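You operate a simulated robot arm through the tools that you are given. There is no shell and no other tool. Be economical: measure what you need, move in short steps, check, and stop when the job is done.

Carry out the task below with a simulated robot arm. There is one attempt and no reset: what you move stays moved.

TASK
Run about 70 mL of green powder into the small jar with the orange foot.
Fine: stand it in the turntable's pocket, turn to FILL, go by the display, turn back to LOAD; spill none, leave the other small jars.

It is judged by the outcome, as a careful person would: the job done as asked, and still so three seconds after it is handed in. It fails if anything else is knocked over, pushed out of place, dropped, spilled or broken.

THE ROBOT
A 7-joint arm with a two-finger parallel gripper, fixed in place. Base frame: the origin is at the foot of the arm, x ahead of it, y to its left, z up; the work surface is at about z = 0.008. Units: m, rad, N and s.
With the tool pointing down near the work surface it reaches from about 0.22 to 0.58 m from the base axis. Its first joint turns from -1.152 to 1.152 rad. Payload 2.5 kg.
The TCP is the grasp point between the finger pads, 0.023 m short of the fingertips. In the tool frame z runs along the fingers and y along their closing line. The gripper opens to 0.094 m. The fingers are 0.038 m wide and 0.01 m thick; the gripper's body (0.054 by 0.096 m) begins 0.039 m behind the TCP.
Orientation is told as [roll, pitch, yaw] about the base's x, y, z axes, in that order, counted from this pose: with the fingers straight down and closing along the base's y, the tool's x points along the base's -x, its y along +y and its z along -z.

THE INTERFACE
- The arm moves only by the tool drive_tool. Its argument "motion" is a list of rows, each an object of numbers (a shift or turn left out is 0, a gripper value left out holds the last): "tx", "ty", "tz": the shift along the tool's x, y, z in m; "rx", "ry", "rz": the turn, a rotation vector about the tool's x, y, z in rad; "claw": the opening, from 0 (shut) to 1 (fully open). In form: [{"tx": .., "ty": .., "tz": .., "rx": .., "ry": .., "rz": .., "claw": ..}, ...]. A call has 1 to 10 rows; each row shifts and turns the commanded pose from where the row before left it, along the tool's axes as they then stand. Rows are played at 5 a second. More than 0.05 m and 0.15 rad between two rows, or a gripper value outside its range, and nothing of the call is played. Where a pose cannot be reached the arm comes as near as it can. A force on the tool above 40 N (or 10 N above the force at the start of the call, whichever is more), or a blocked arm, ends the call early, and 0.2 s more pass. The fingers move at their own pace (about 0.108 m/s each) and stop on an object; they squeeze with about 24 N. The grip force told is the motor's: it shows also when the fingers shut on nothing. Time passes only in rows, and 0.2 s behind the last, so rows that do not move let the fingers close. The reply holds the time, the measured pose of the TCP, the force on the tool along the base axes, the opening and the grip force, in the units named above and with some noise, with the torque about the TCP (base axes, N m) and any sound that the robot's microphone picked up, and new pictures: "pictures" is both (left out), scene, wrist or none.
- Cameras (640 x 400 px; columns grow to the right, rows downward): "scene" is fixed at [0.1443, -0.4229, 0.5623]; the picture's right is [0.62, -0.79, 0.00], its down [-0.30, -0.24, -0.92] and it looks along [0.73, 0.57, -0.38] (base axes); focal length 222 px, centre (320, 200). "wrist" rides on the gripper at [0.086, 0.016, -0.075] in the tool frame; the picture's right is [-0.18, 0.98, 0.00], its down [-0.58, -0.11, -0.81] and it looks along [-0.79, -0.15, 0.59] (tool axes); focal length 243 px, centre (320, 200).
- pixel_to_xyz(camera, pixels): for up to 12 pixels [column, row] of the newest picture of that camera ("zoom" is the newest enlarged one), the place [x, y, z] in the base frame of the surface seen there, good to about 0.002 m. It takes no simulated time.
- inspect(camera, box): a new picture of the part [left, top, right, bottom] of that camera's present view, enlarged. It takes no simulated time.
- sign_off(): hands the job in; it is judged then, once.

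Go step by step. Measure first, check grasps and placings, and put right what went wrong. The budget is 80 turns and 200 pictures, counting those below and the enlarged ones. Unless the task says otherwise, let go and move clear before handing in, and close with one line.

The tools are called after "Emit:" by a JSON object that holds its "method" and its "body". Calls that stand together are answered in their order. drive_tool: Moves the arm, as the interface text tells. Its arguments: {"type":"object","properties":{"motion":{"type":"array"},"pictures":{"type":"string","enum":["both","scene","wrist","none"]}},"required":["motion"]} The other tools are called the same way: pixel_to_xyz (camera, pixels) gives the place of the surface under pixels of a picture; inspect (camera, box) takes an enlarged picture of a part of a camera's view; sign_off () hands the job in.

At the start:

```text
t: 0.0
ee_pos: [0.3376, -0.0325, 0.5075]
orientation: [0.001, 0.0, -0.001]
force: [0.3, 0.2, -1.0]
torque: [0.02, 0.0, 0.01]
finger_gap: 0.0941
gripper_force: 0.0
```

scene: 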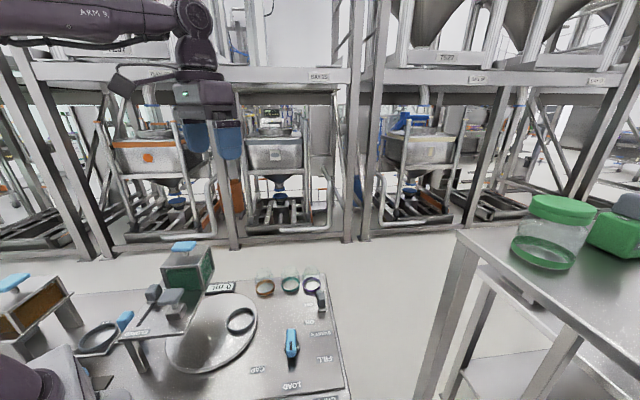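
wrist: 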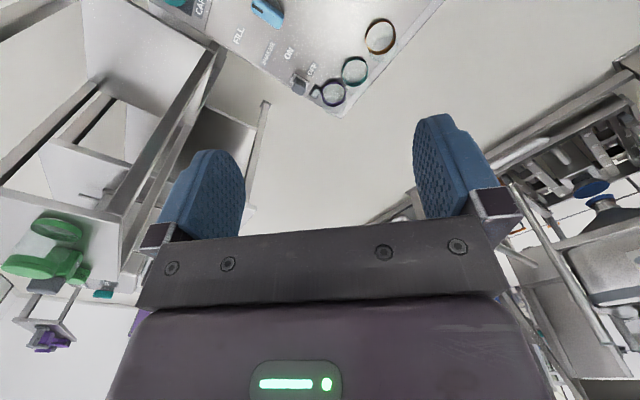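

The scene shows a turntable with a pocket (240,320), three small jars near (265-312,285), a green hopper (187,268), and a blue lever (291,343). I'll enlarge these.

Emit:
{"method": "inspect", "body": {"camera": "scene", "box": [200, 250, 360, 400]}}

Emit:
{"method": "inspect", "body": {"camera": "scene", "box": [0, 230, 220, 400]}}

Emit:
{"method": "pixel_to_xyz", "body": {"camera": "scene", "pixels": [[265, 293], [290, 290], [312, 287], [240, 320], [291, 332], [291, 356], [170, 298], [155, 292], [187, 246], [322, 298], [210, 330], [220, 287]]}}

```text
2.67 times, centred on (280, 325) of scene
```

zoom: 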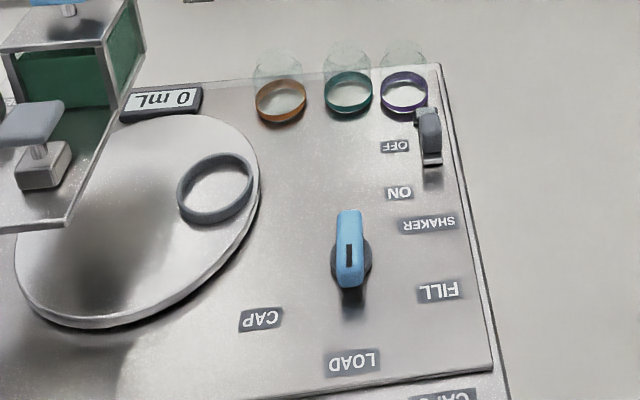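

```text
2.35 times, centred on (110, 315) of scene
```

zoom: 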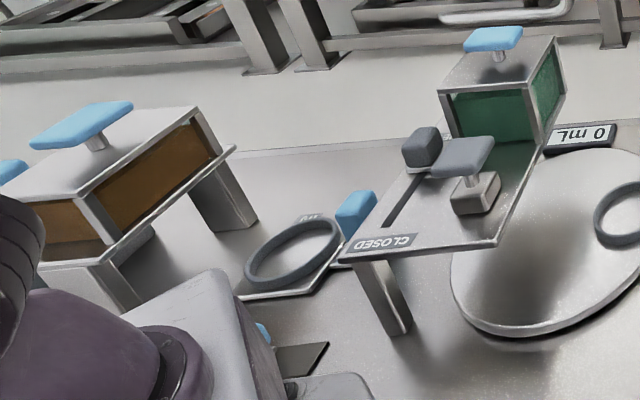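

```text
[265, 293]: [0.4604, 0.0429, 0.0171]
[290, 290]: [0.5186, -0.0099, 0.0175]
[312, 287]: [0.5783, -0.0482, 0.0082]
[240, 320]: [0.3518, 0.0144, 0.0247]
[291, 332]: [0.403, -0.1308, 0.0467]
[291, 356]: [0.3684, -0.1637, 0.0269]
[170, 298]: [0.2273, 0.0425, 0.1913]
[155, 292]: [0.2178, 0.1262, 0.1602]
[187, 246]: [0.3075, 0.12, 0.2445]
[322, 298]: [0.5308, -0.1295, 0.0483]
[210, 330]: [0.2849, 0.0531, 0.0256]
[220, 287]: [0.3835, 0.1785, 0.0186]
```

The jar layout is clear; the valve slide and labels are not. I'll tilt the wrist so that its camera looks straight down.

Emit:
{"method": "drive_tool", "body": {"motion": [{"ry": 0.14}, {"ry": 0.14}, {"ry": 0.14}, {"ry": 0.14}, {"ry": 0.1}], "pictures": "wrist"}}

```text
t: 1.2
ee_pos: [0.2781, -0.0211, 0.43]
orientation: [0.0, 0.659, 0.0]
force: [0.2, 0.2, 0.3]
torque: [0.02, 0.0, -0.01]
finger_gap: 0.0941
gripper_force: 0.0
out of reach, approached as far as the arm can: row 3, 4, 5
```

wrist: 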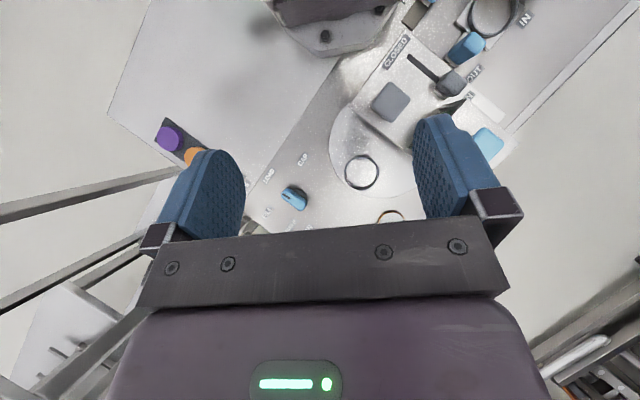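

Top view shows the plate with the knob (293,197), pocket (361,171) and a CLOSED slide (390,100). I'll enlarge it.

Emit:
{"method": "inspect", "body": {"camera": "wrist", "box": [340, 0, 560, 140]}}

Emit:
{"method": "inspect", "body": {"camera": "wrist", "box": [240, 100, 420, 240]}}

Emit:
{"method": "pixel_to_xyz", "body": {"camera": "wrist", "pixels": [[361, 171], [376, 171], [346, 171], [361, 156], [361, 187], [293, 197], [390, 100], [450, 83], [430, 65], [488, 140], [467, 47], [288, 190]]}}

```text
2.86 times, centred on (450, 70) of wrist
```

zoom: 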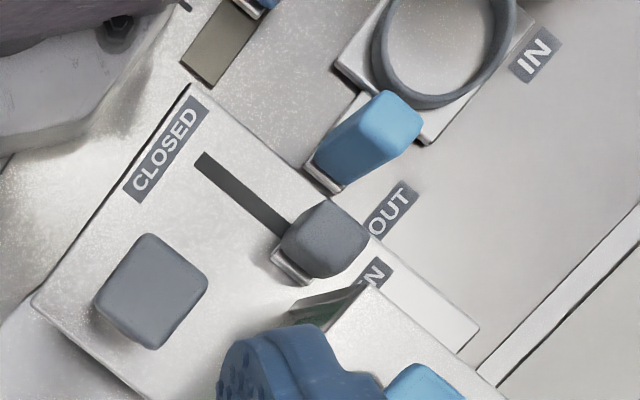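

```text
2.86 times, centred on (330, 170) of wrist
```

zoom: 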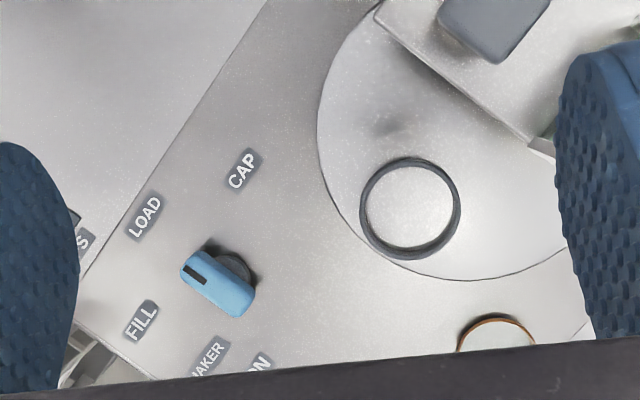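

```text
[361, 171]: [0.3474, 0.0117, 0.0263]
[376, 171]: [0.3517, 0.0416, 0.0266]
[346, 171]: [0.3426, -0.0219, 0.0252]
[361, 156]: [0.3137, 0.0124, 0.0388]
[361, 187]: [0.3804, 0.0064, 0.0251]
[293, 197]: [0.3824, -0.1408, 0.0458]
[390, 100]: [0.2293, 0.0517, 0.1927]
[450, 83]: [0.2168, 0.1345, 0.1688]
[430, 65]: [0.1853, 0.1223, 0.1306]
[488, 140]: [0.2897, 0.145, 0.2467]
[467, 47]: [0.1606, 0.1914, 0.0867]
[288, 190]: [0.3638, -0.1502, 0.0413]
```

The slide's dark handle seems to sit at the far end of its slot, away from CLOSED. I'll look closer before touching anything.

Emit:
{"method": "inspect", "body": {"camera": "scene", "box": [110, 230, 220, 330]}}

Emit:
{"method": "inspect", "body": {"camera": "wrist", "box": [400, 40, 520, 160]}}

```text
4.00 times, centred on (165, 280) of scene
```

zoom: 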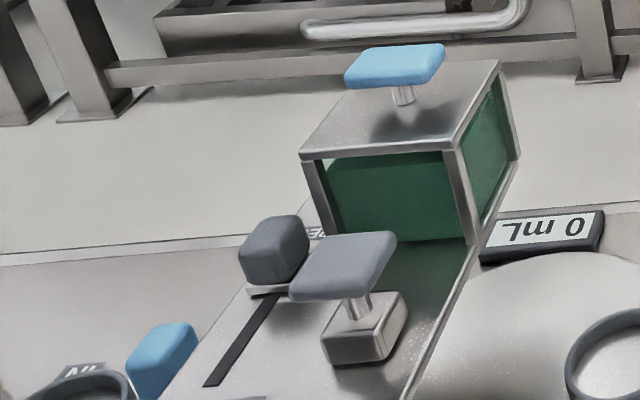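

```text
3.33 times, centred on (460, 100) of wrist
```

zoom: 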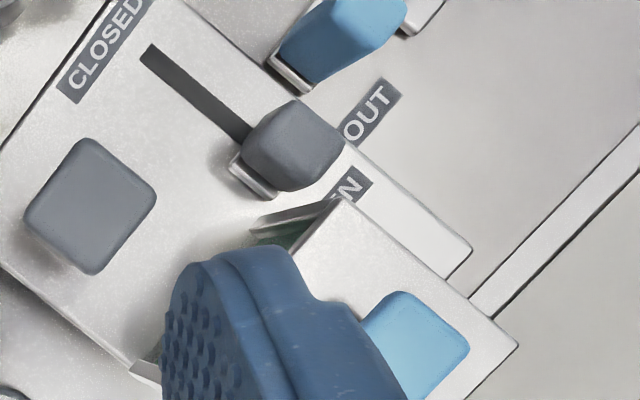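

I'll return to vertical and yaw 90° so the wrist camera sees the hopper from the -y side.

Emit:
{"method": "drive_tool", "body": {"motion": [{"ry": -0.13}, {"ry": -0.13}, {"ry": -0.13}, {"ry": -0.13}, {"ry": -0.14}, {"rz": -0.14}, {"rz": -0.14}, {"rz": -0.14}, {"rz": -0.14}, {"rz": -0.14}], "pictures": "none"}}

Emit:
{"method": "drive_tool", "body": {"motion": [{"rz": -0.14}, {"rz": -0.14}, {"rz": -0.14}, {"rz": -0.14}, {"rz": -0.14}, {"rz": -0.14}, {"rz": -0.03, "tz": 0.03}, {"tz": 0.03}, {"tz": 0.03}, {"tz": 0.03}], "pictures": "wrist"}}

```text
t: 3.4
ee_pos: [0.2787, -0.021, 0.4305]
orientation: [0.0, -0.001, 0.703]
force: [0.3, -0.6, -0.8]
torque: [-0.02, -0.02, 0.03]
finger_gap: 0.0941
gripper_force: 0.1
```

```text
t: 5.6
ee_pos: [0.2773, -0.0205, 0.3114]
orientation: [0.0, 0.0, 1.57]
force: [-1.0, 0.4, 0.0]
torque: [0.02, -0.03, -0.03]
finger_gap: 0.0941
gripper_force: 0.1
```

wrist: 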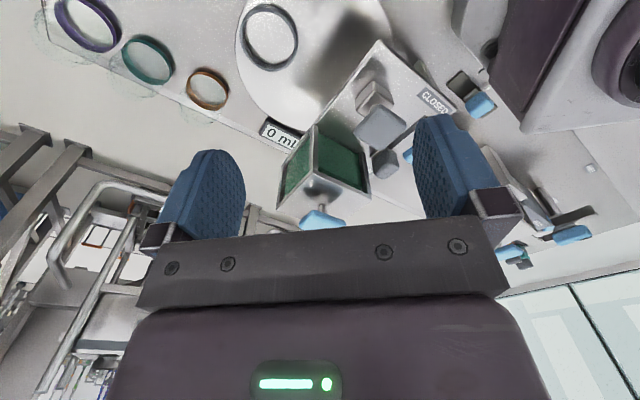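

Emit:
{"method": "inspect", "body": {"camera": "wrist", "box": [250, 40, 450, 240]}}

Emit:
{"method": "pixel_to_xyz", "body": {"camera": "wrist", "pixels": [[378, 60], [377, 103], [381, 127], [385, 165], [410, 115], [318, 130], [368, 195], [318, 168], [322, 218], [281, 205], [340, 160], [400, 195]]}}

Emit:
{"method": "pixel_to_xyz", "body": {"camera": "wrist", "pixels": [[210, 85], [207, 102], [209, 72], [148, 60], [90, 25], [247, 33], [295, 33], [268, 8], [268, 66], [270, 35], [433, 97], [480, 104]]}}

```text
2.00 times, centred on (350, 140) of wrist
```

zoom: 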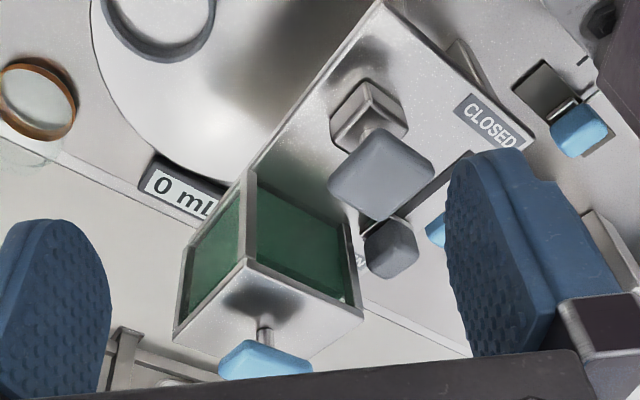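

```text
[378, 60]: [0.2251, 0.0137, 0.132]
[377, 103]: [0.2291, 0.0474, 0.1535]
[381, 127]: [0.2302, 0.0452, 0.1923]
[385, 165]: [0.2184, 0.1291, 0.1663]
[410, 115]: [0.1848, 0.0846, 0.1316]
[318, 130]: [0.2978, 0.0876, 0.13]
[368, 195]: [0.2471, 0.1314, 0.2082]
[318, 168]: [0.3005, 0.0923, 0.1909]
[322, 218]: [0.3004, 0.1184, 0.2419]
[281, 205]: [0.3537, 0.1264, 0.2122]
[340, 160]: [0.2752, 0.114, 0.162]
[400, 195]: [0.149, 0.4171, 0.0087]
```

```text
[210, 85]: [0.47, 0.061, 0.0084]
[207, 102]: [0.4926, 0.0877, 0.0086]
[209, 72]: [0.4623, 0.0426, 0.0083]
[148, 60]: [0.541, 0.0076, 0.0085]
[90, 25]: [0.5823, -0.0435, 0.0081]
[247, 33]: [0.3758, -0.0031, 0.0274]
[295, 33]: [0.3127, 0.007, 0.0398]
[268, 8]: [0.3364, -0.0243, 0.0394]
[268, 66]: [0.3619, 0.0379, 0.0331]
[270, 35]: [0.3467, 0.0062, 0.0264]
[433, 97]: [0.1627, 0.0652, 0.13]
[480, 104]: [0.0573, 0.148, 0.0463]
```

Emit:
{"method": "pixel_to_xyz", "body": {"camera": "scene", "pixels": [[167, 347], [180, 370], [200, 374], [228, 359], [250, 335], [257, 312], [250, 299], [235, 294], [120, 334], [184, 336], [199, 312], [163, 310]]}}

Emit:
{"method": "pixel_to_xyz", "body": {"camera": "wrist", "pixels": [[378, 42], [425, 85], [460, 112], [398, 145], [340, 82], [300, 125], [376, 92], [364, 95], [390, 88], [385, 177], [432, 205], [366, 175]]}}

Emit:
{"method": "inspect", "body": {"camera": "wrist", "box": [330, 30, 430, 120]}}

```text
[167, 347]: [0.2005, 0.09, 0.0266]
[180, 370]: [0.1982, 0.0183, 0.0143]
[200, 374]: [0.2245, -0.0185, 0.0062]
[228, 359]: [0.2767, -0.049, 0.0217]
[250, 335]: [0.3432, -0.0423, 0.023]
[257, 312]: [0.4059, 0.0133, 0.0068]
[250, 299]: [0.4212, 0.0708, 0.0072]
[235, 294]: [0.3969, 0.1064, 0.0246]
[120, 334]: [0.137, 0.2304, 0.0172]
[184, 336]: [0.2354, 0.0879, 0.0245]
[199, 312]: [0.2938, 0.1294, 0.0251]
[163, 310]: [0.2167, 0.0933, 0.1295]
```

```text
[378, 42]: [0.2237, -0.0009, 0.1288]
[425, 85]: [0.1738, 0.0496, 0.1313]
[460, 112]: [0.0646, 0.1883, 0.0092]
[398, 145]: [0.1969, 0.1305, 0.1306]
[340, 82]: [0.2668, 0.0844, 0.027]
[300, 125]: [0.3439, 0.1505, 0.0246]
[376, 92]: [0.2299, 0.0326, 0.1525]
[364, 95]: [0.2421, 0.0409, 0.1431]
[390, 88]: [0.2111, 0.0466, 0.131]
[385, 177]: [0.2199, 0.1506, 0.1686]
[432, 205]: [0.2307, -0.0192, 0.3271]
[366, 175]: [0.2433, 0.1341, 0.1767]
```

```text
4.44 times, centred on (380, 75) of wrist
```

zoom: 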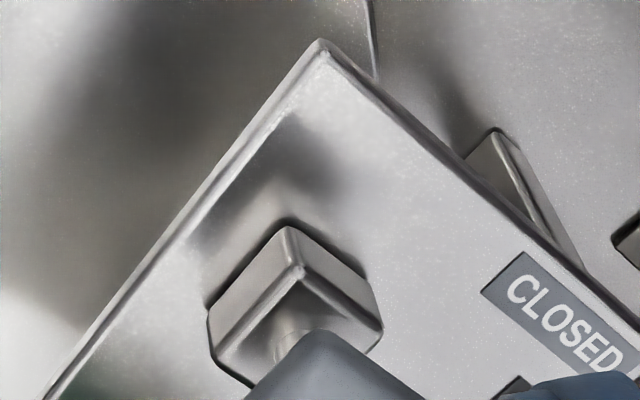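

Emit:
{"method": "inspect", "body": {"camera": "scene", "box": [0, 255, 130, 365]}}

Emit:
{"method": "drive_tool", "body": {"motion": [{"tx": 0.05}, {"tx": 0.05}, {"tx": 0.05}, {"ty": -0.04}, {"ty": -0.04}], "pictures": "wrist"}}

```text
3.64 times, centred on (65, 310) of scene
```

zoom: 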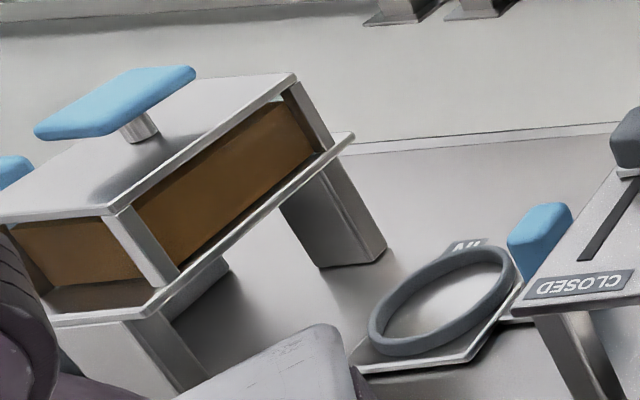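

```text
t: 6.8
ee_pos: [0.3583, -0.1717, 0.3109]
orientation: [0.001, 0.001, 1.57]
force: [0.0, -0.1, 0.6]
torque: [0.0, -0.01, 0.01]
finger_gap: 0.0941
gripper_force: 0.1
```

wrist: 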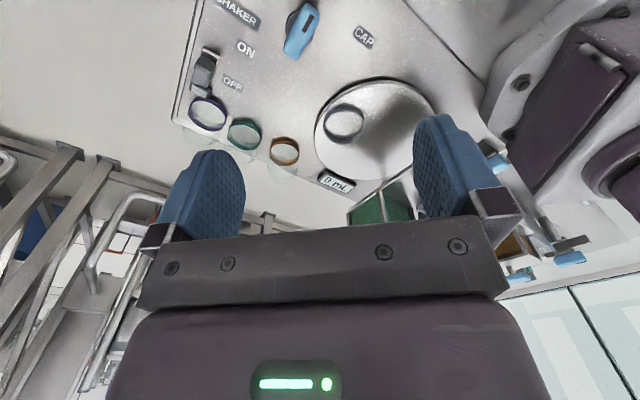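

The amber station looks separate, with its own drawer. I'll go closer to the green gate handle to read the label next to it.

Emit:
{"method": "drive_tool", "body": {"motion": [{"tx": -0.05}, {"tx": -0.05}, {"tx": -0.05, "ty": 0.04}, {"tx": -0.05, "ty": 0.04}, {"ty": 0.04}], "pictures": "wrist"}}

Emit:
{"method": "inspect", "body": {"camera": "wrist", "box": [240, 60, 420, 220]}}

```text
refused: row 3 steps farther than a row can; nothing moved
```

```text
2.50 times, centred on (330, 140) of wrist
```

zoom: 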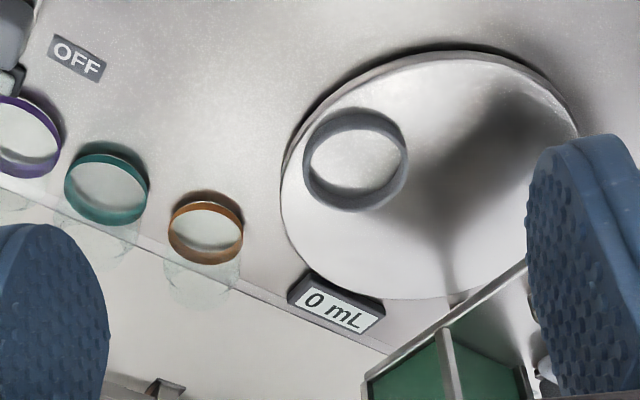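

Emit:
{"method": "drive_tool", "body": {"motion": [{"tx": -0.05}, {"tx": -0.05}, {"tx": -0.045}, {"tx": -0.045}, {"ty": 0.04}, {"ty": 0.04}, {"ty": 0.035}], "pictures": "wrist"}}

Emit:
{"method": "inspect", "body": {"camera": "wrist", "box": [240, 40, 420, 240]}}

```text
t: 8.4
ee_pos: [0.2435, 0.018, 0.311]
orientation: [-0.002, 0.0, 1.571]
force: [-0.1, 0.0, 0.7]
torque: [0.05, -0.01, 0.03]
finger_gap: 0.0938
gripper_force: 0.1
```

wrist: 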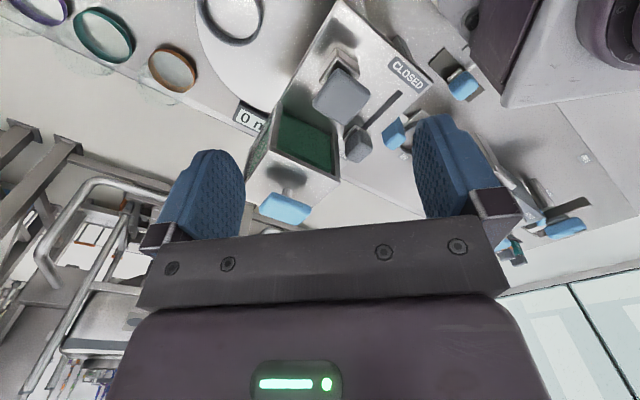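

```text
2.00 times, centred on (330, 140) of wrist
```

zoom: 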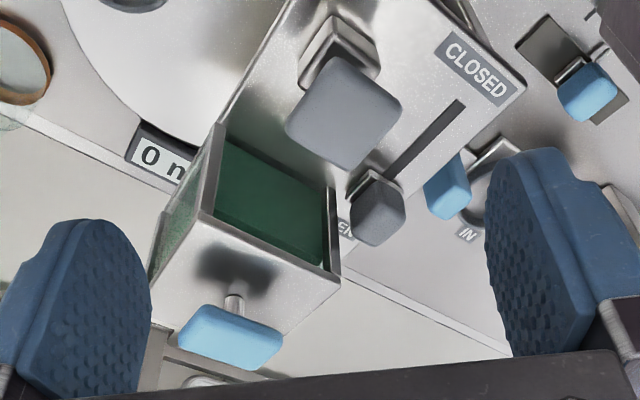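

Emit:
{"method": "pixel_to_xyz", "body": {"camera": "scene", "pixels": [[292, 386], [325, 359], [258, 370], [292, 351], [292, 359], [290, 344], [292, 331], [304, 305], [310, 322], [322, 302], [321, 293], [323, 309]]}}

Emit:
{"method": "inspect", "body": {"camera": "scene", "box": [240, 320, 340, 400]}}

Emit:
{"method": "inspect", "body": {"camera": "scene", "box": [240, 260, 340, 330]}}

```text
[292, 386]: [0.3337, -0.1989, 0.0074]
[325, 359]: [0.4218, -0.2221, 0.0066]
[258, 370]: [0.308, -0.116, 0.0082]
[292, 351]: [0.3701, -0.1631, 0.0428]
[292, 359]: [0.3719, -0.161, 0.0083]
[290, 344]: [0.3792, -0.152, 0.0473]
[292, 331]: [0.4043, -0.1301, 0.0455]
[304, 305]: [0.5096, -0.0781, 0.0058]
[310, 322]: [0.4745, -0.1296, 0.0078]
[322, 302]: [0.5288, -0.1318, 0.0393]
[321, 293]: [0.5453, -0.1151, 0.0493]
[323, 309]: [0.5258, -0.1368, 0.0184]
```

```text
5.00 times, centred on (290, 360) of scene
```

zoom: 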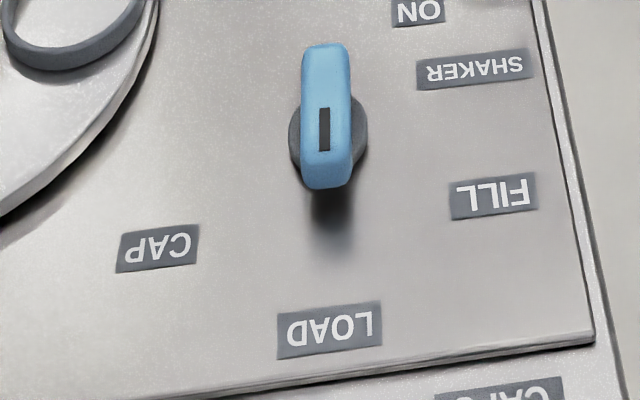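

```text
5.71 times, centred on (290, 295) of scene
```

zoom: 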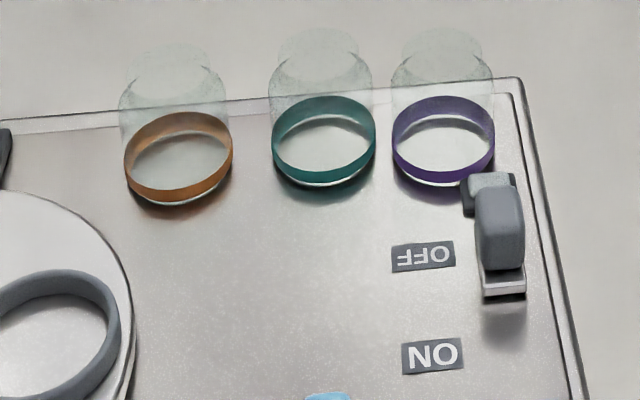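

FILL is +70° (counter-clockwise) from LOAD on the knob, at centre (0.387,-0.147). The hopper sits over the FILL station and the gray T is probably the cap press at CAP. The label shows the gate standing at OPEN with the shaker OFF, so I'll close the gate before filling. First I'll look at the orange jar up close.

Emit:
{"method": "drive_tool", "body": {"motion": [{"ty": -0.045}, {"ty": -0.045}, {"ty": -0.045}, {"ty": -0.045}, {"ty": -0.045}, {"tx": 0.04}, {"tx": 0.04}, {"tz": 0.04}, {"tz": 0.04}], "pictures": "wrist"}}

Emit:
{"method": "inspect", "body": {"camera": "wrist", "box": [230, 40, 430, 220]}}

```text
t: 10.4
ee_pos: [0.4686, -0.06, 0.232]
orientation: [0.001, 0.002, 1.57]
force: [0.7, 0.7, 0.6]
torque: [-0.02, -0.01, 0.01]
finger_gap: 0.0938
gripper_force: 0.1
```

wrist: 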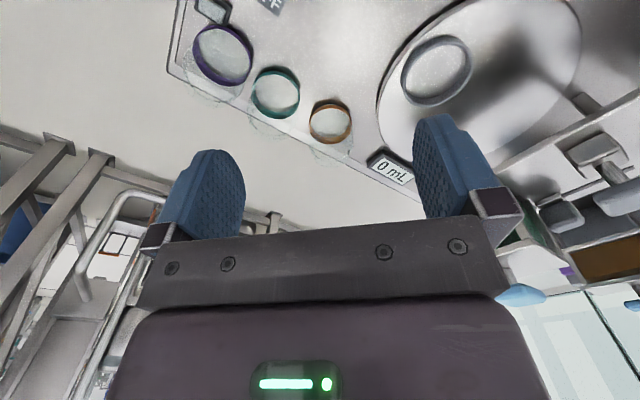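

```text
2.22 times, centred on (330, 130) of wrist
```

zoom: 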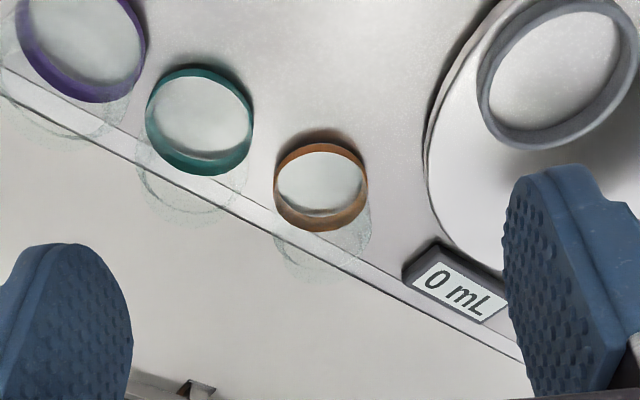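

Emit:
{"method": "inspect", "body": {"camera": "wrist", "box": [295, 85, 365, 175]}}

Emit:
{"method": "inspect", "body": {"camera": "scene", "box": [245, 258, 290, 303]}}

```text
4.44 times, centred on (330, 130) of wrist
```

zoom: 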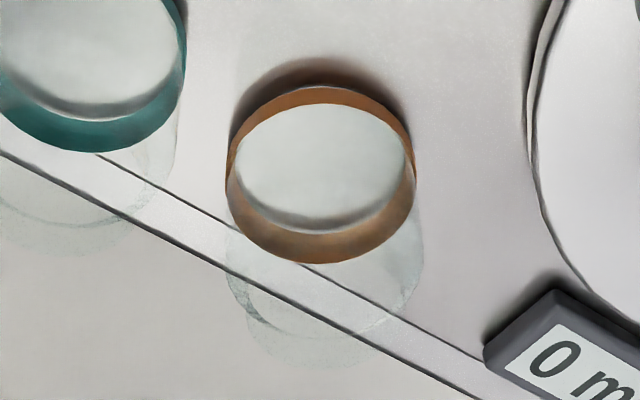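

```text
8.89 times, centred on (268, 280) of scene
```

zoom: 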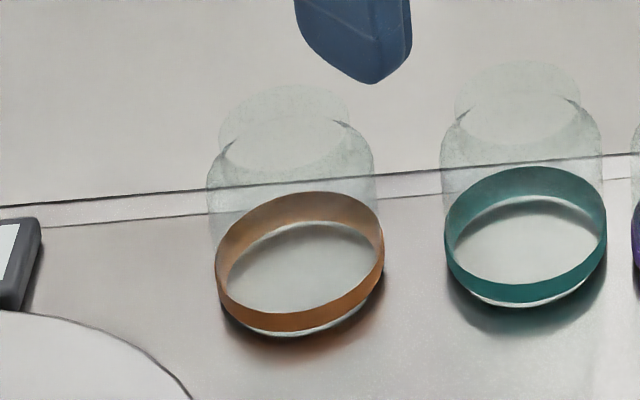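

Jar centre ≈ (0.478, 0.066), foot about 60 mm wide, rim at z≈0.085. I'll move above it, then lower with the fingers closing along x.

Emit:
{"method": "drive_tool", "body": {"motion": [{"ty": -0.0094, "tx": -0.03, "claw": 0.9}, {"tx": -0.048}, {"tx": -0.048}, {"tz": 0.04}, {"tz": 0.04}], "pictures": "both"}}

Emit:
{"method": "inspect", "body": {"camera": "scene", "box": [230, 220, 330, 310]}}

```text
t: 11.6
ee_pos: [0.4786, 0.0653, 0.1522]
orientation: [0.001, 0.001, 1.571]
force: [1.2, 0.2, 0.6]
torque: [-0.01, -0.02, -0.04]
finger_gap: 0.0846
gripper_force: 0.1
```

scene: 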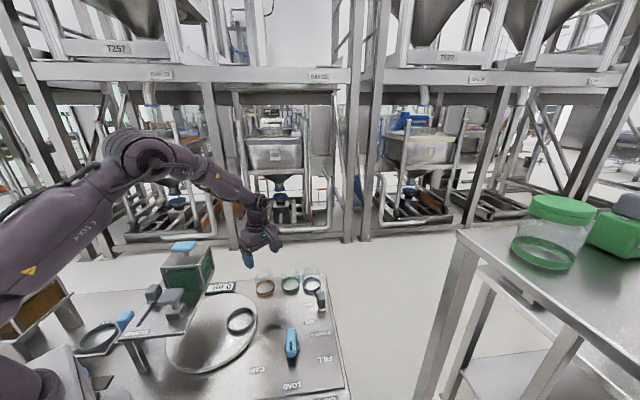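
wrist: 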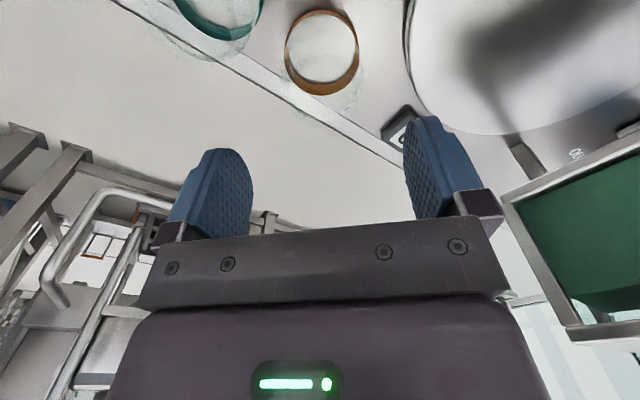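

```text
4.44 times, centred on (280, 265) of scene
```

zoom: 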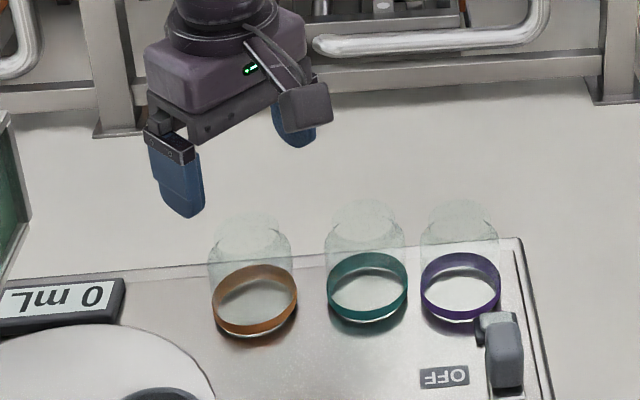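

The ring centre at wrist (321,52) re-projects to (0.478, 0.064), so alignment is good. I'll go down and close.

Emit:
{"method": "drive_tool", "body": {"motion": [{"tz": 0.035}, {"tz": 0.035}, {"tz": 0.027}, {}], "pictures": "scene"}}

Emit:
{"method": "inspect", "body": {"camera": "scene", "box": [230, 220, 330, 310]}}

```text
t: 12.6
ee_pos: [0.4776, 0.0654, 0.0545]
orientation: [0.0, -0.001, 1.571]
force: [-0.6, -0.5, 1.0]
torque: [0.0, 0.0, -0.02]
finger_gap: 0.0846
gripper_force: 0.1
```

scene: 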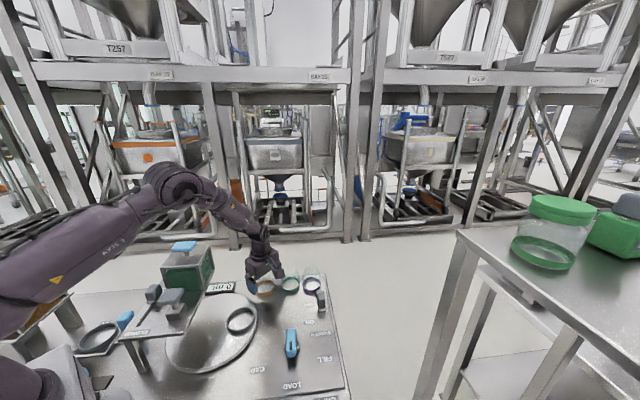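

```text
4.44 times, centred on (280, 265) of scene
```

zoom: 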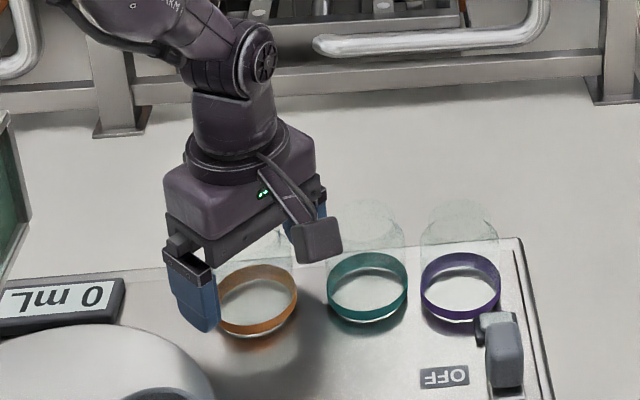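

Emit:
{"method": "drive_tool", "body": {"motion": [{"claw": 0.5}, {"claw": 0.5}, {"claw": 0.5}], "pictures": "none"}}

```text
t: 13.4
ee_pos: [0.4788, 0.0641, 0.0548]
orientation: [0.001, -0.001, 1.569]
force: [-0.1, 0.3, -0.6]
torque: [0.0, -0.01, -0.02]
finger_gap: 0.0591
gripper_force: 23.8
```

Gripped at 59 mm. I'll lift it 5 cm and check.

Emit:
{"method": "drive_tool", "body": {"motion": [{"tz": -0.015}, {"tz": -0.035}, {"tz": -0.04}, {}], "pictures": "both"}}

Emit:
{"method": "inspect", "body": {"camera": "scene", "box": [200, 220, 330, 330]}}

```text
t: 14.4
ee_pos: [0.4785, 0.062, 0.1455]
orientation: [-0.001, -0.001, 1.57]
force: [-0.3, 0.2, -1.1]
torque: [-0.02, 0.02, 0.0]
finger_gap: 0.0595
gripper_force: 23.9
```

scene: 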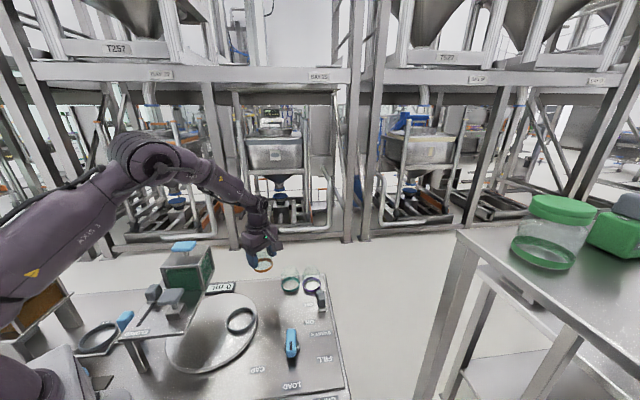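
wrist: 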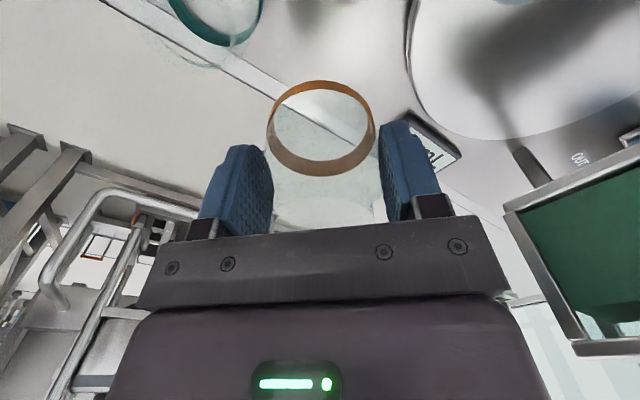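

```text
3.64 times, centred on (265, 275) of scene
```

zoom: 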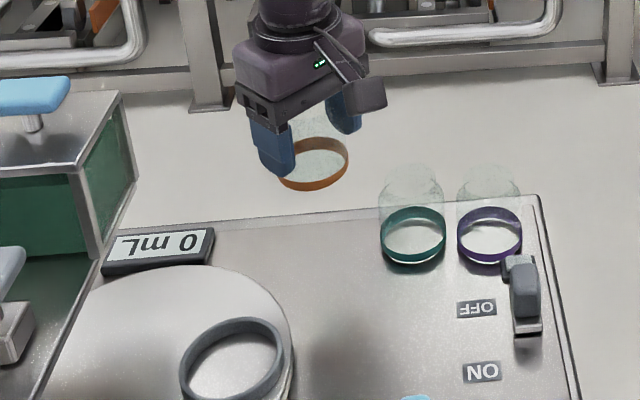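

The jar is held upright. Next I'll carry it over the pocket, staying at this height.

Emit:
{"method": "drive_tool", "body": {"motion": [{"ty": 0.045}, {"ty": 0.045}, {"ty": 0.0385, "tx": 0.02}, {"tx": 0.032}, {}], "pictures": "wrist"}}

Emit:
{"method": "inspect", "body": {"camera": "wrist", "box": [230, 0, 420, 180]}}

Emit:
{"method": "inspect", "body": {"camera": "scene", "box": [190, 250, 290, 350]}}

```text
t: 15.6
ee_pos: [0.3493, 0.0123, 0.1444]
orientation: [0.0, 0.001, 1.571]
force: [0.4, 0.4, -0.8]
torque: [0.0, 0.02, -0.02]
finger_gap: 0.0593
gripper_force: 23.8
```

wrist: 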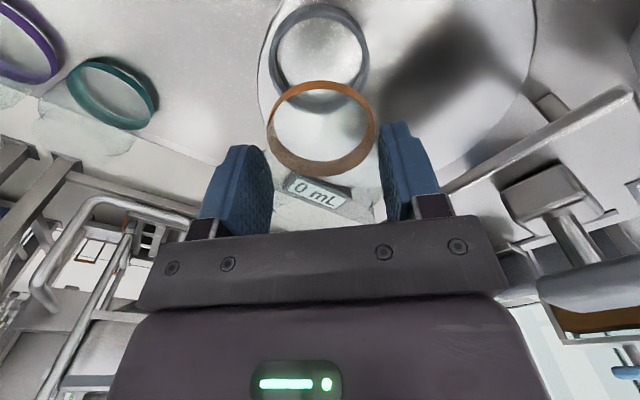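

```text
2.22 times, centred on (325, 90) of wrist
```

zoom: 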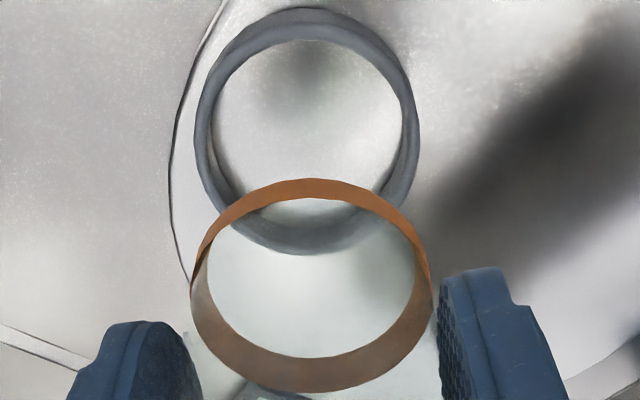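

```text
4.00 times, centred on (240, 300) of scene
```

zoom: 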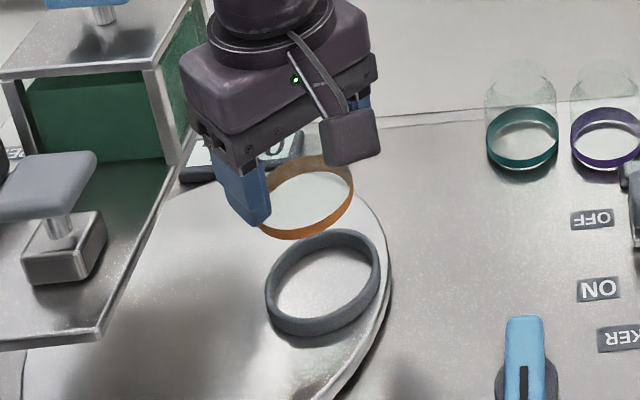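

Wrist and scene re-projections put the pocket about 2 mm toward -y from the jar. I'll shift by that and lower to just above the ring.

Emit:
{"method": "drive_tool", "body": {"motion": [{"tx": 0.002}, {"tz": 0.025}, {"tz": 0.025}, {}], "pictures": "wrist"}}

Emit:
{"method": "inspect", "body": {"camera": "wrist", "box": [240, 40, 400, 200]}}

Emit:
{"method": "inspect", "body": {"camera": "scene", "box": [200, 270, 280, 350]}}

```text
t: 16.6
ee_pos: [0.3495, 0.0106, 0.0951]
orientation: [0.0, 0.0, 1.57]
force: [0.1, -0.5, -0.9]
torque: [-0.01, -0.02, -0.01]
finger_gap: 0.0593
gripper_force: 23.8
```

wrist: 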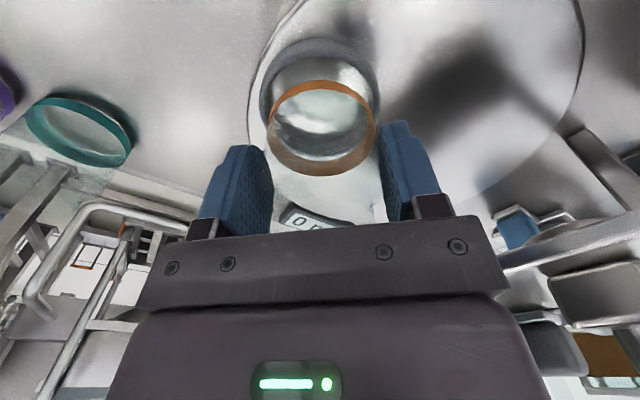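

```text
2.50 times, centred on (320, 120) of wrist
```

zoom: 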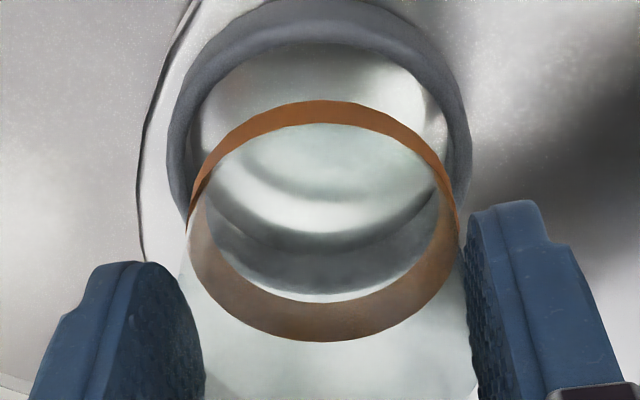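

```text
5.00 times, centred on (240, 310) of scene
```

zoom: 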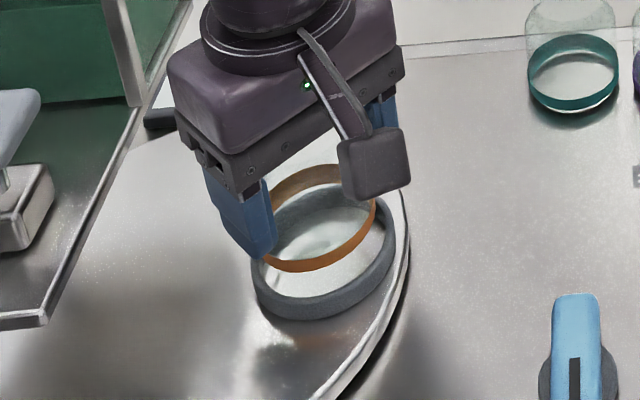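

Alignment looks within about 1 mm. I'll lower into the pocket in small steps, watching force and height (expect z≈0.072 when seated).

Emit:
{"method": "drive_tool", "body": {"motion": [{"tz": 0.006}, {"tz": 0.006}, {"tz": 0.004}, {"tz": 0.003}, {}], "pictures": "scene"}}

Emit:
{"method": "inspect", "body": {"camera": "scene", "box": [200, 270, 280, 350]}}

```text
t: 17.8
ee_pos: [0.3525, 0.0108, 0.0775]
orientation: [-0.005, 0.0, 1.569]
force: [6.8, -4.0, 27.4]
torque: [0.76, 0.17, -0.15]
finger_gap: 0.059
gripper_force: 24.1
```

scene: 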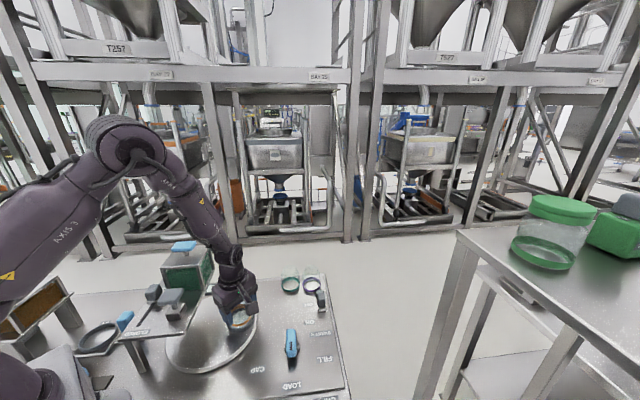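

```text
5.00 times, centred on (240, 310) of scene
```

zoom: 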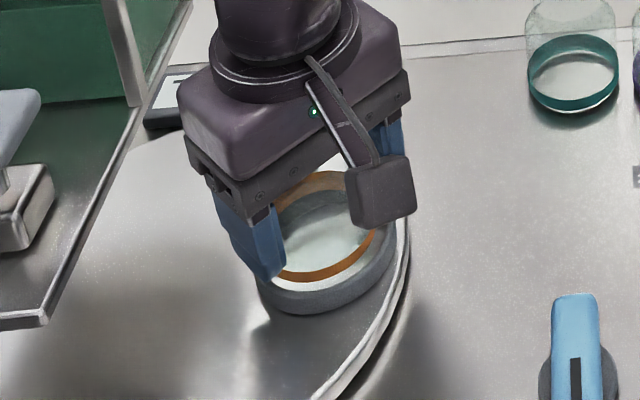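

It touched at z=0.0775 with 27 N; the torque says the +y edge is on the rim and the ring pushes it +x. I'll lift slightly, shift +x 2 mm and -y 3 mm, and try again.

Emit:
{"method": "drive_tool", "body": {"motion": [{"tz": -0.008}, {"tx": 0.003, "ty": -0.002}, {"tz": 0.004}, {"tz": 0.003}, {}], "pictures": "none"}}

```text
t: 19.0
ee_pos: [0.3524, 0.0086, 0.0761]
orientation: [0.001, 0.0, 1.571]
force: [-0.4, 0.6, -0.8]
torque: [0.01, 0.02, -0.01]
finger_gap: 0.0587
gripper_force: 24.3
```

Emit:
{"method": "drive_tool", "body": {"motion": [{"tz": 0.002}, {"tz": 0.002}, {}], "pictures": "scene"}}

Emit:
{"method": "inspect", "body": {"camera": "scene", "box": [200, 270, 280, 350]}}

```text
t: 19.8
ee_pos: [0.3525, 0.0073, 0.0724]
orientation: [0.0, 0.0, 1.571]
force: [-0.2, 0.0, -0.9]
torque: [0.0, -0.02, 0.01]
finger_gap: 0.0591
gripper_force: 24.5
```

scene: 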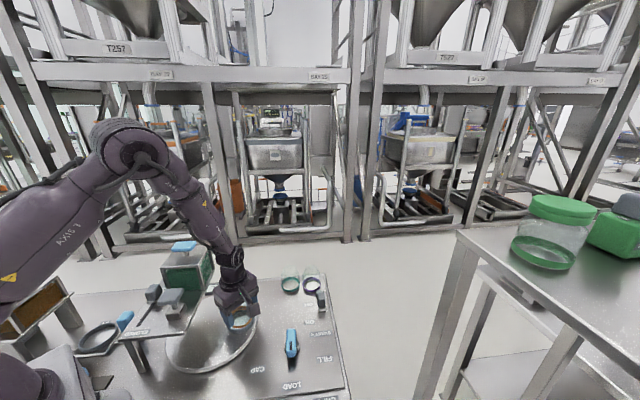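

```text
5.00 times, centred on (240, 310) of scene
```

zoom: 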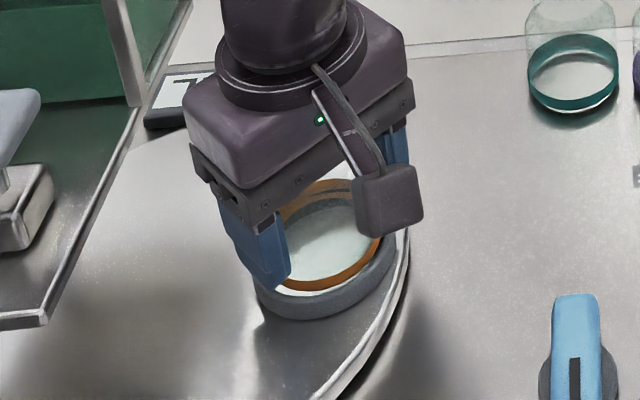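

No contact yet at 0.0724; continuing gently.

Emit:
{"method": "drive_tool", "body": {"motion": [{"tz": 0.0015}, {"tz": 0.0015}, {"tz": 0.0015}, {}], "pictures": "none"}}

```text
t: 20.8
ee_pos: [0.3511, 0.009, 0.0688]
orientation: [-0.001, -0.001, 1.571]
force: [-0.2, 0.5, 5.9]
torque: [-0.15, 0.02, -0.05]
finger_gap: 0.0589
gripper_force: 23.8
```

6 N contact at 0.0688, consistent with the pocket floor. I'll open, rise and look.

Emit:
{"method": "drive_tool", "body": {"motion": [{"claw": 0.8}, {}, {"tz": -0.03}, {"tz": -0.04}, {"tz": -0.04}, {"tx": 0.04}], "pictures": "both"}}

Emit:
{"method": "inspect", "body": {"camera": "scene", "box": [200, 270, 280, 350]}}

Emit:
{"method": "inspect", "body": {"camera": "wrist", "box": [230, 40, 400, 220]}}

```text
t: 22.2
ee_pos: [0.3515, -0.0309, 0.1763]
orientation: [0.0, -0.001, 1.572]
force: [0.0, 0.0, -0.2]
torque: [-0.02, 0.0, -0.04]
finger_gap: 0.0749
gripper_force: 0.1
```

scene: 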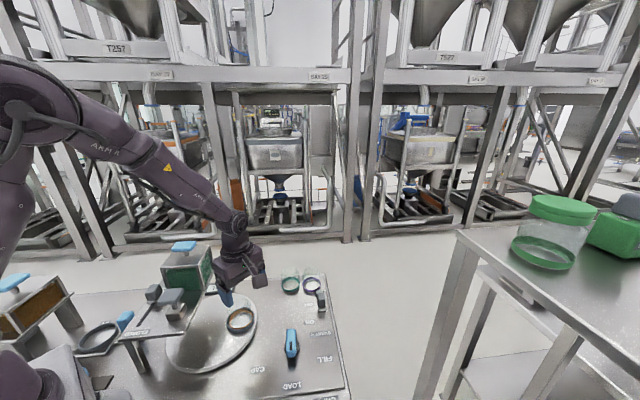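
wrist: 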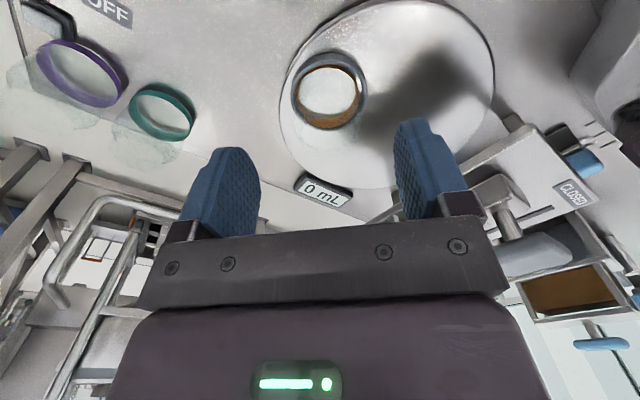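

```text
5.00 times, centred on (240, 310) of scene
```

zoom: 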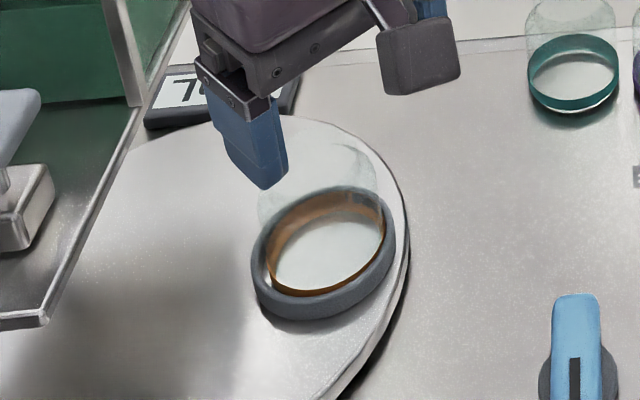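

```text
2.22 times, centred on (315, 130) of wrist
```

zoom: 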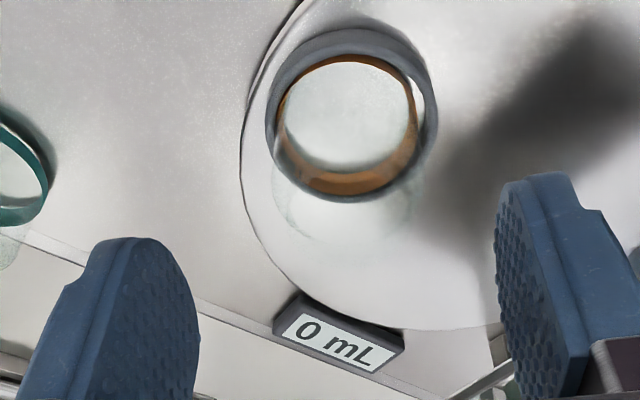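

The jar is seated flat in the pocket and the display reads 0 mL. Next I'll rise and turn to yaw -0.72, in line with the gate slot and with the camera away from the hopper, so I can close the gate before turning to FILL.

Emit:
{"method": "drive_tool", "body": {"motion": [{"tz": -0.048, "claw": 0.6}, {"tz": -0.048}, {"tz": -0.048}, {"rz": 0.145}, {"rz": 0.145}, {"rz": 0.145}, {"rz": 0.145}, {"rz": 0.145}, {"rz": 0.145}, {"rz": 0.145}], "pictures": "none"}}

Emit:
{"method": "drive_tool", "body": {"motion": [{"rz": 0.145}, {"rz": 0.145}, {"rz": 0.145}, {"rz": 0.145}, {"rz": 0.145}, {"rz": 0.145}, {"rz": 0.145}, {"rz": 0.145}, {"rz": 0.125}], "pictures": "none"}}

```text
t: 24.4
ee_pos: [0.3507, -0.0319, 0.3222]
orientation: [0.0, 0.0, 0.555]
force: [-0.4, 0.4, -0.1]
torque: [0.01, -0.03, 0.02]
finger_gap: 0.0565
gripper_force: 0.1
```

```text
t: 26.4
ee_pos: [0.3519, -0.0313, 0.3215]
orientation: [0.0, -0.001, -0.734]
force: [0.5, 0.2, 0.1]
torque: [0.01, -0.02, -0.01]
finger_gap: 0.0565
gripper_force: 0.1
```

Emit:
{"method": "drive_tool", "body": {"motion": [{"ty": 0.036}, {"tx": 0.045}, {"tx": 0.045}, {"tx": 0.045}, {"tx": 0.045}, {"tx": 0.039}, {}], "pictures": "both"}}

Emit:
{"method": "inspect", "body": {"camera": "scene", "box": [100, 200, 220, 320]}}

```text
t: 28.0
ee_pos: [0.2124, 0.1403, 0.3217]
orientation: [-0.001, 0.0, -0.732]
force: [0.0, 0.6, 0.2]
torque: [-0.01, 0.02, 0.0]
finger_gap: 0.0562
gripper_force: 0.0
```

scene: 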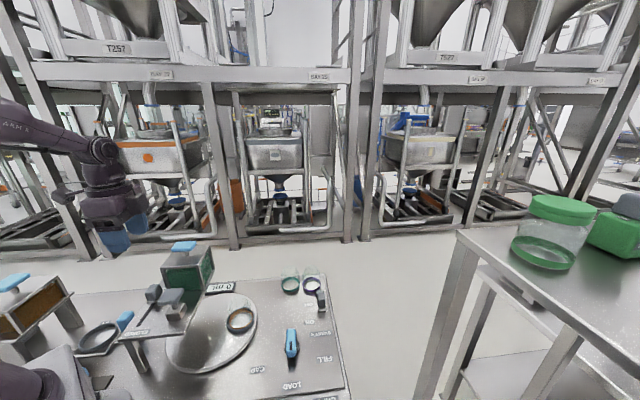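
wrist: 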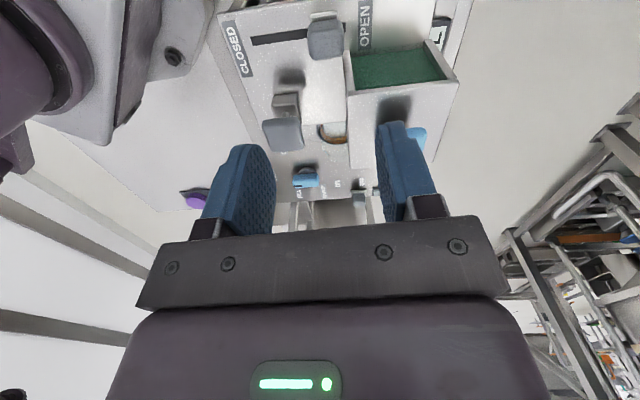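

```text
3.33 times, centred on (160, 260) of scene
```

zoom: 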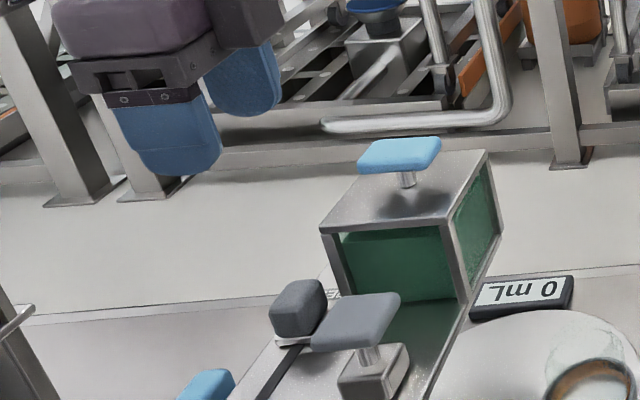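

This view confirms it: OPEN is beside the handle (325,37) and CLOSED is at the other slot end. I'll measure it.

Emit:
{"method": "inspect", "body": {"camera": "wrist", "box": [220, 0, 480, 170]}}

Emit:
{"method": "pixel_to_xyz", "body": {"camera": "wrist", "pixels": [[325, 48], [310, 48], [342, 48], [325, 22], [325, 14], [325, 56], [253, 40], [300, 35], [350, 95], [347, 60], [283, 135], [240, 70]]}}

```text
2.35 times, centred on (350, 85) of wrist
```

zoom: 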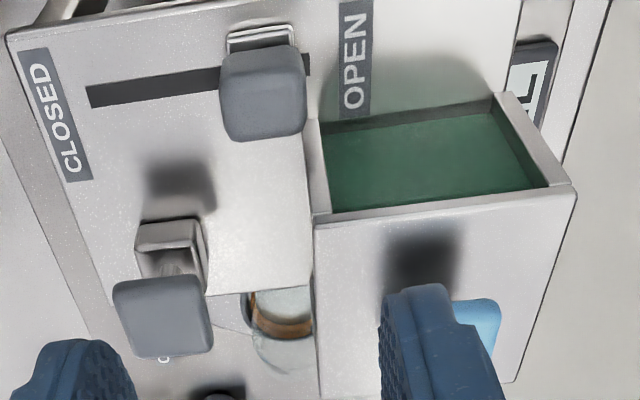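

```text
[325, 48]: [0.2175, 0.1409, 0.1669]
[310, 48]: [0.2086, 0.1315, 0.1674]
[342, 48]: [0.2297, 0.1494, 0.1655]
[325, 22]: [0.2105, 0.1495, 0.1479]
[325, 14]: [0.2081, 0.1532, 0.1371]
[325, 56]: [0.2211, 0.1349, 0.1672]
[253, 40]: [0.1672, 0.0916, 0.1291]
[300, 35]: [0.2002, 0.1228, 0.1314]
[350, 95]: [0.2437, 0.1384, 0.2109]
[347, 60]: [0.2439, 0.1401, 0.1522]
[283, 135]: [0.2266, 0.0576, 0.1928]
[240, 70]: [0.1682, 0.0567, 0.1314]
```

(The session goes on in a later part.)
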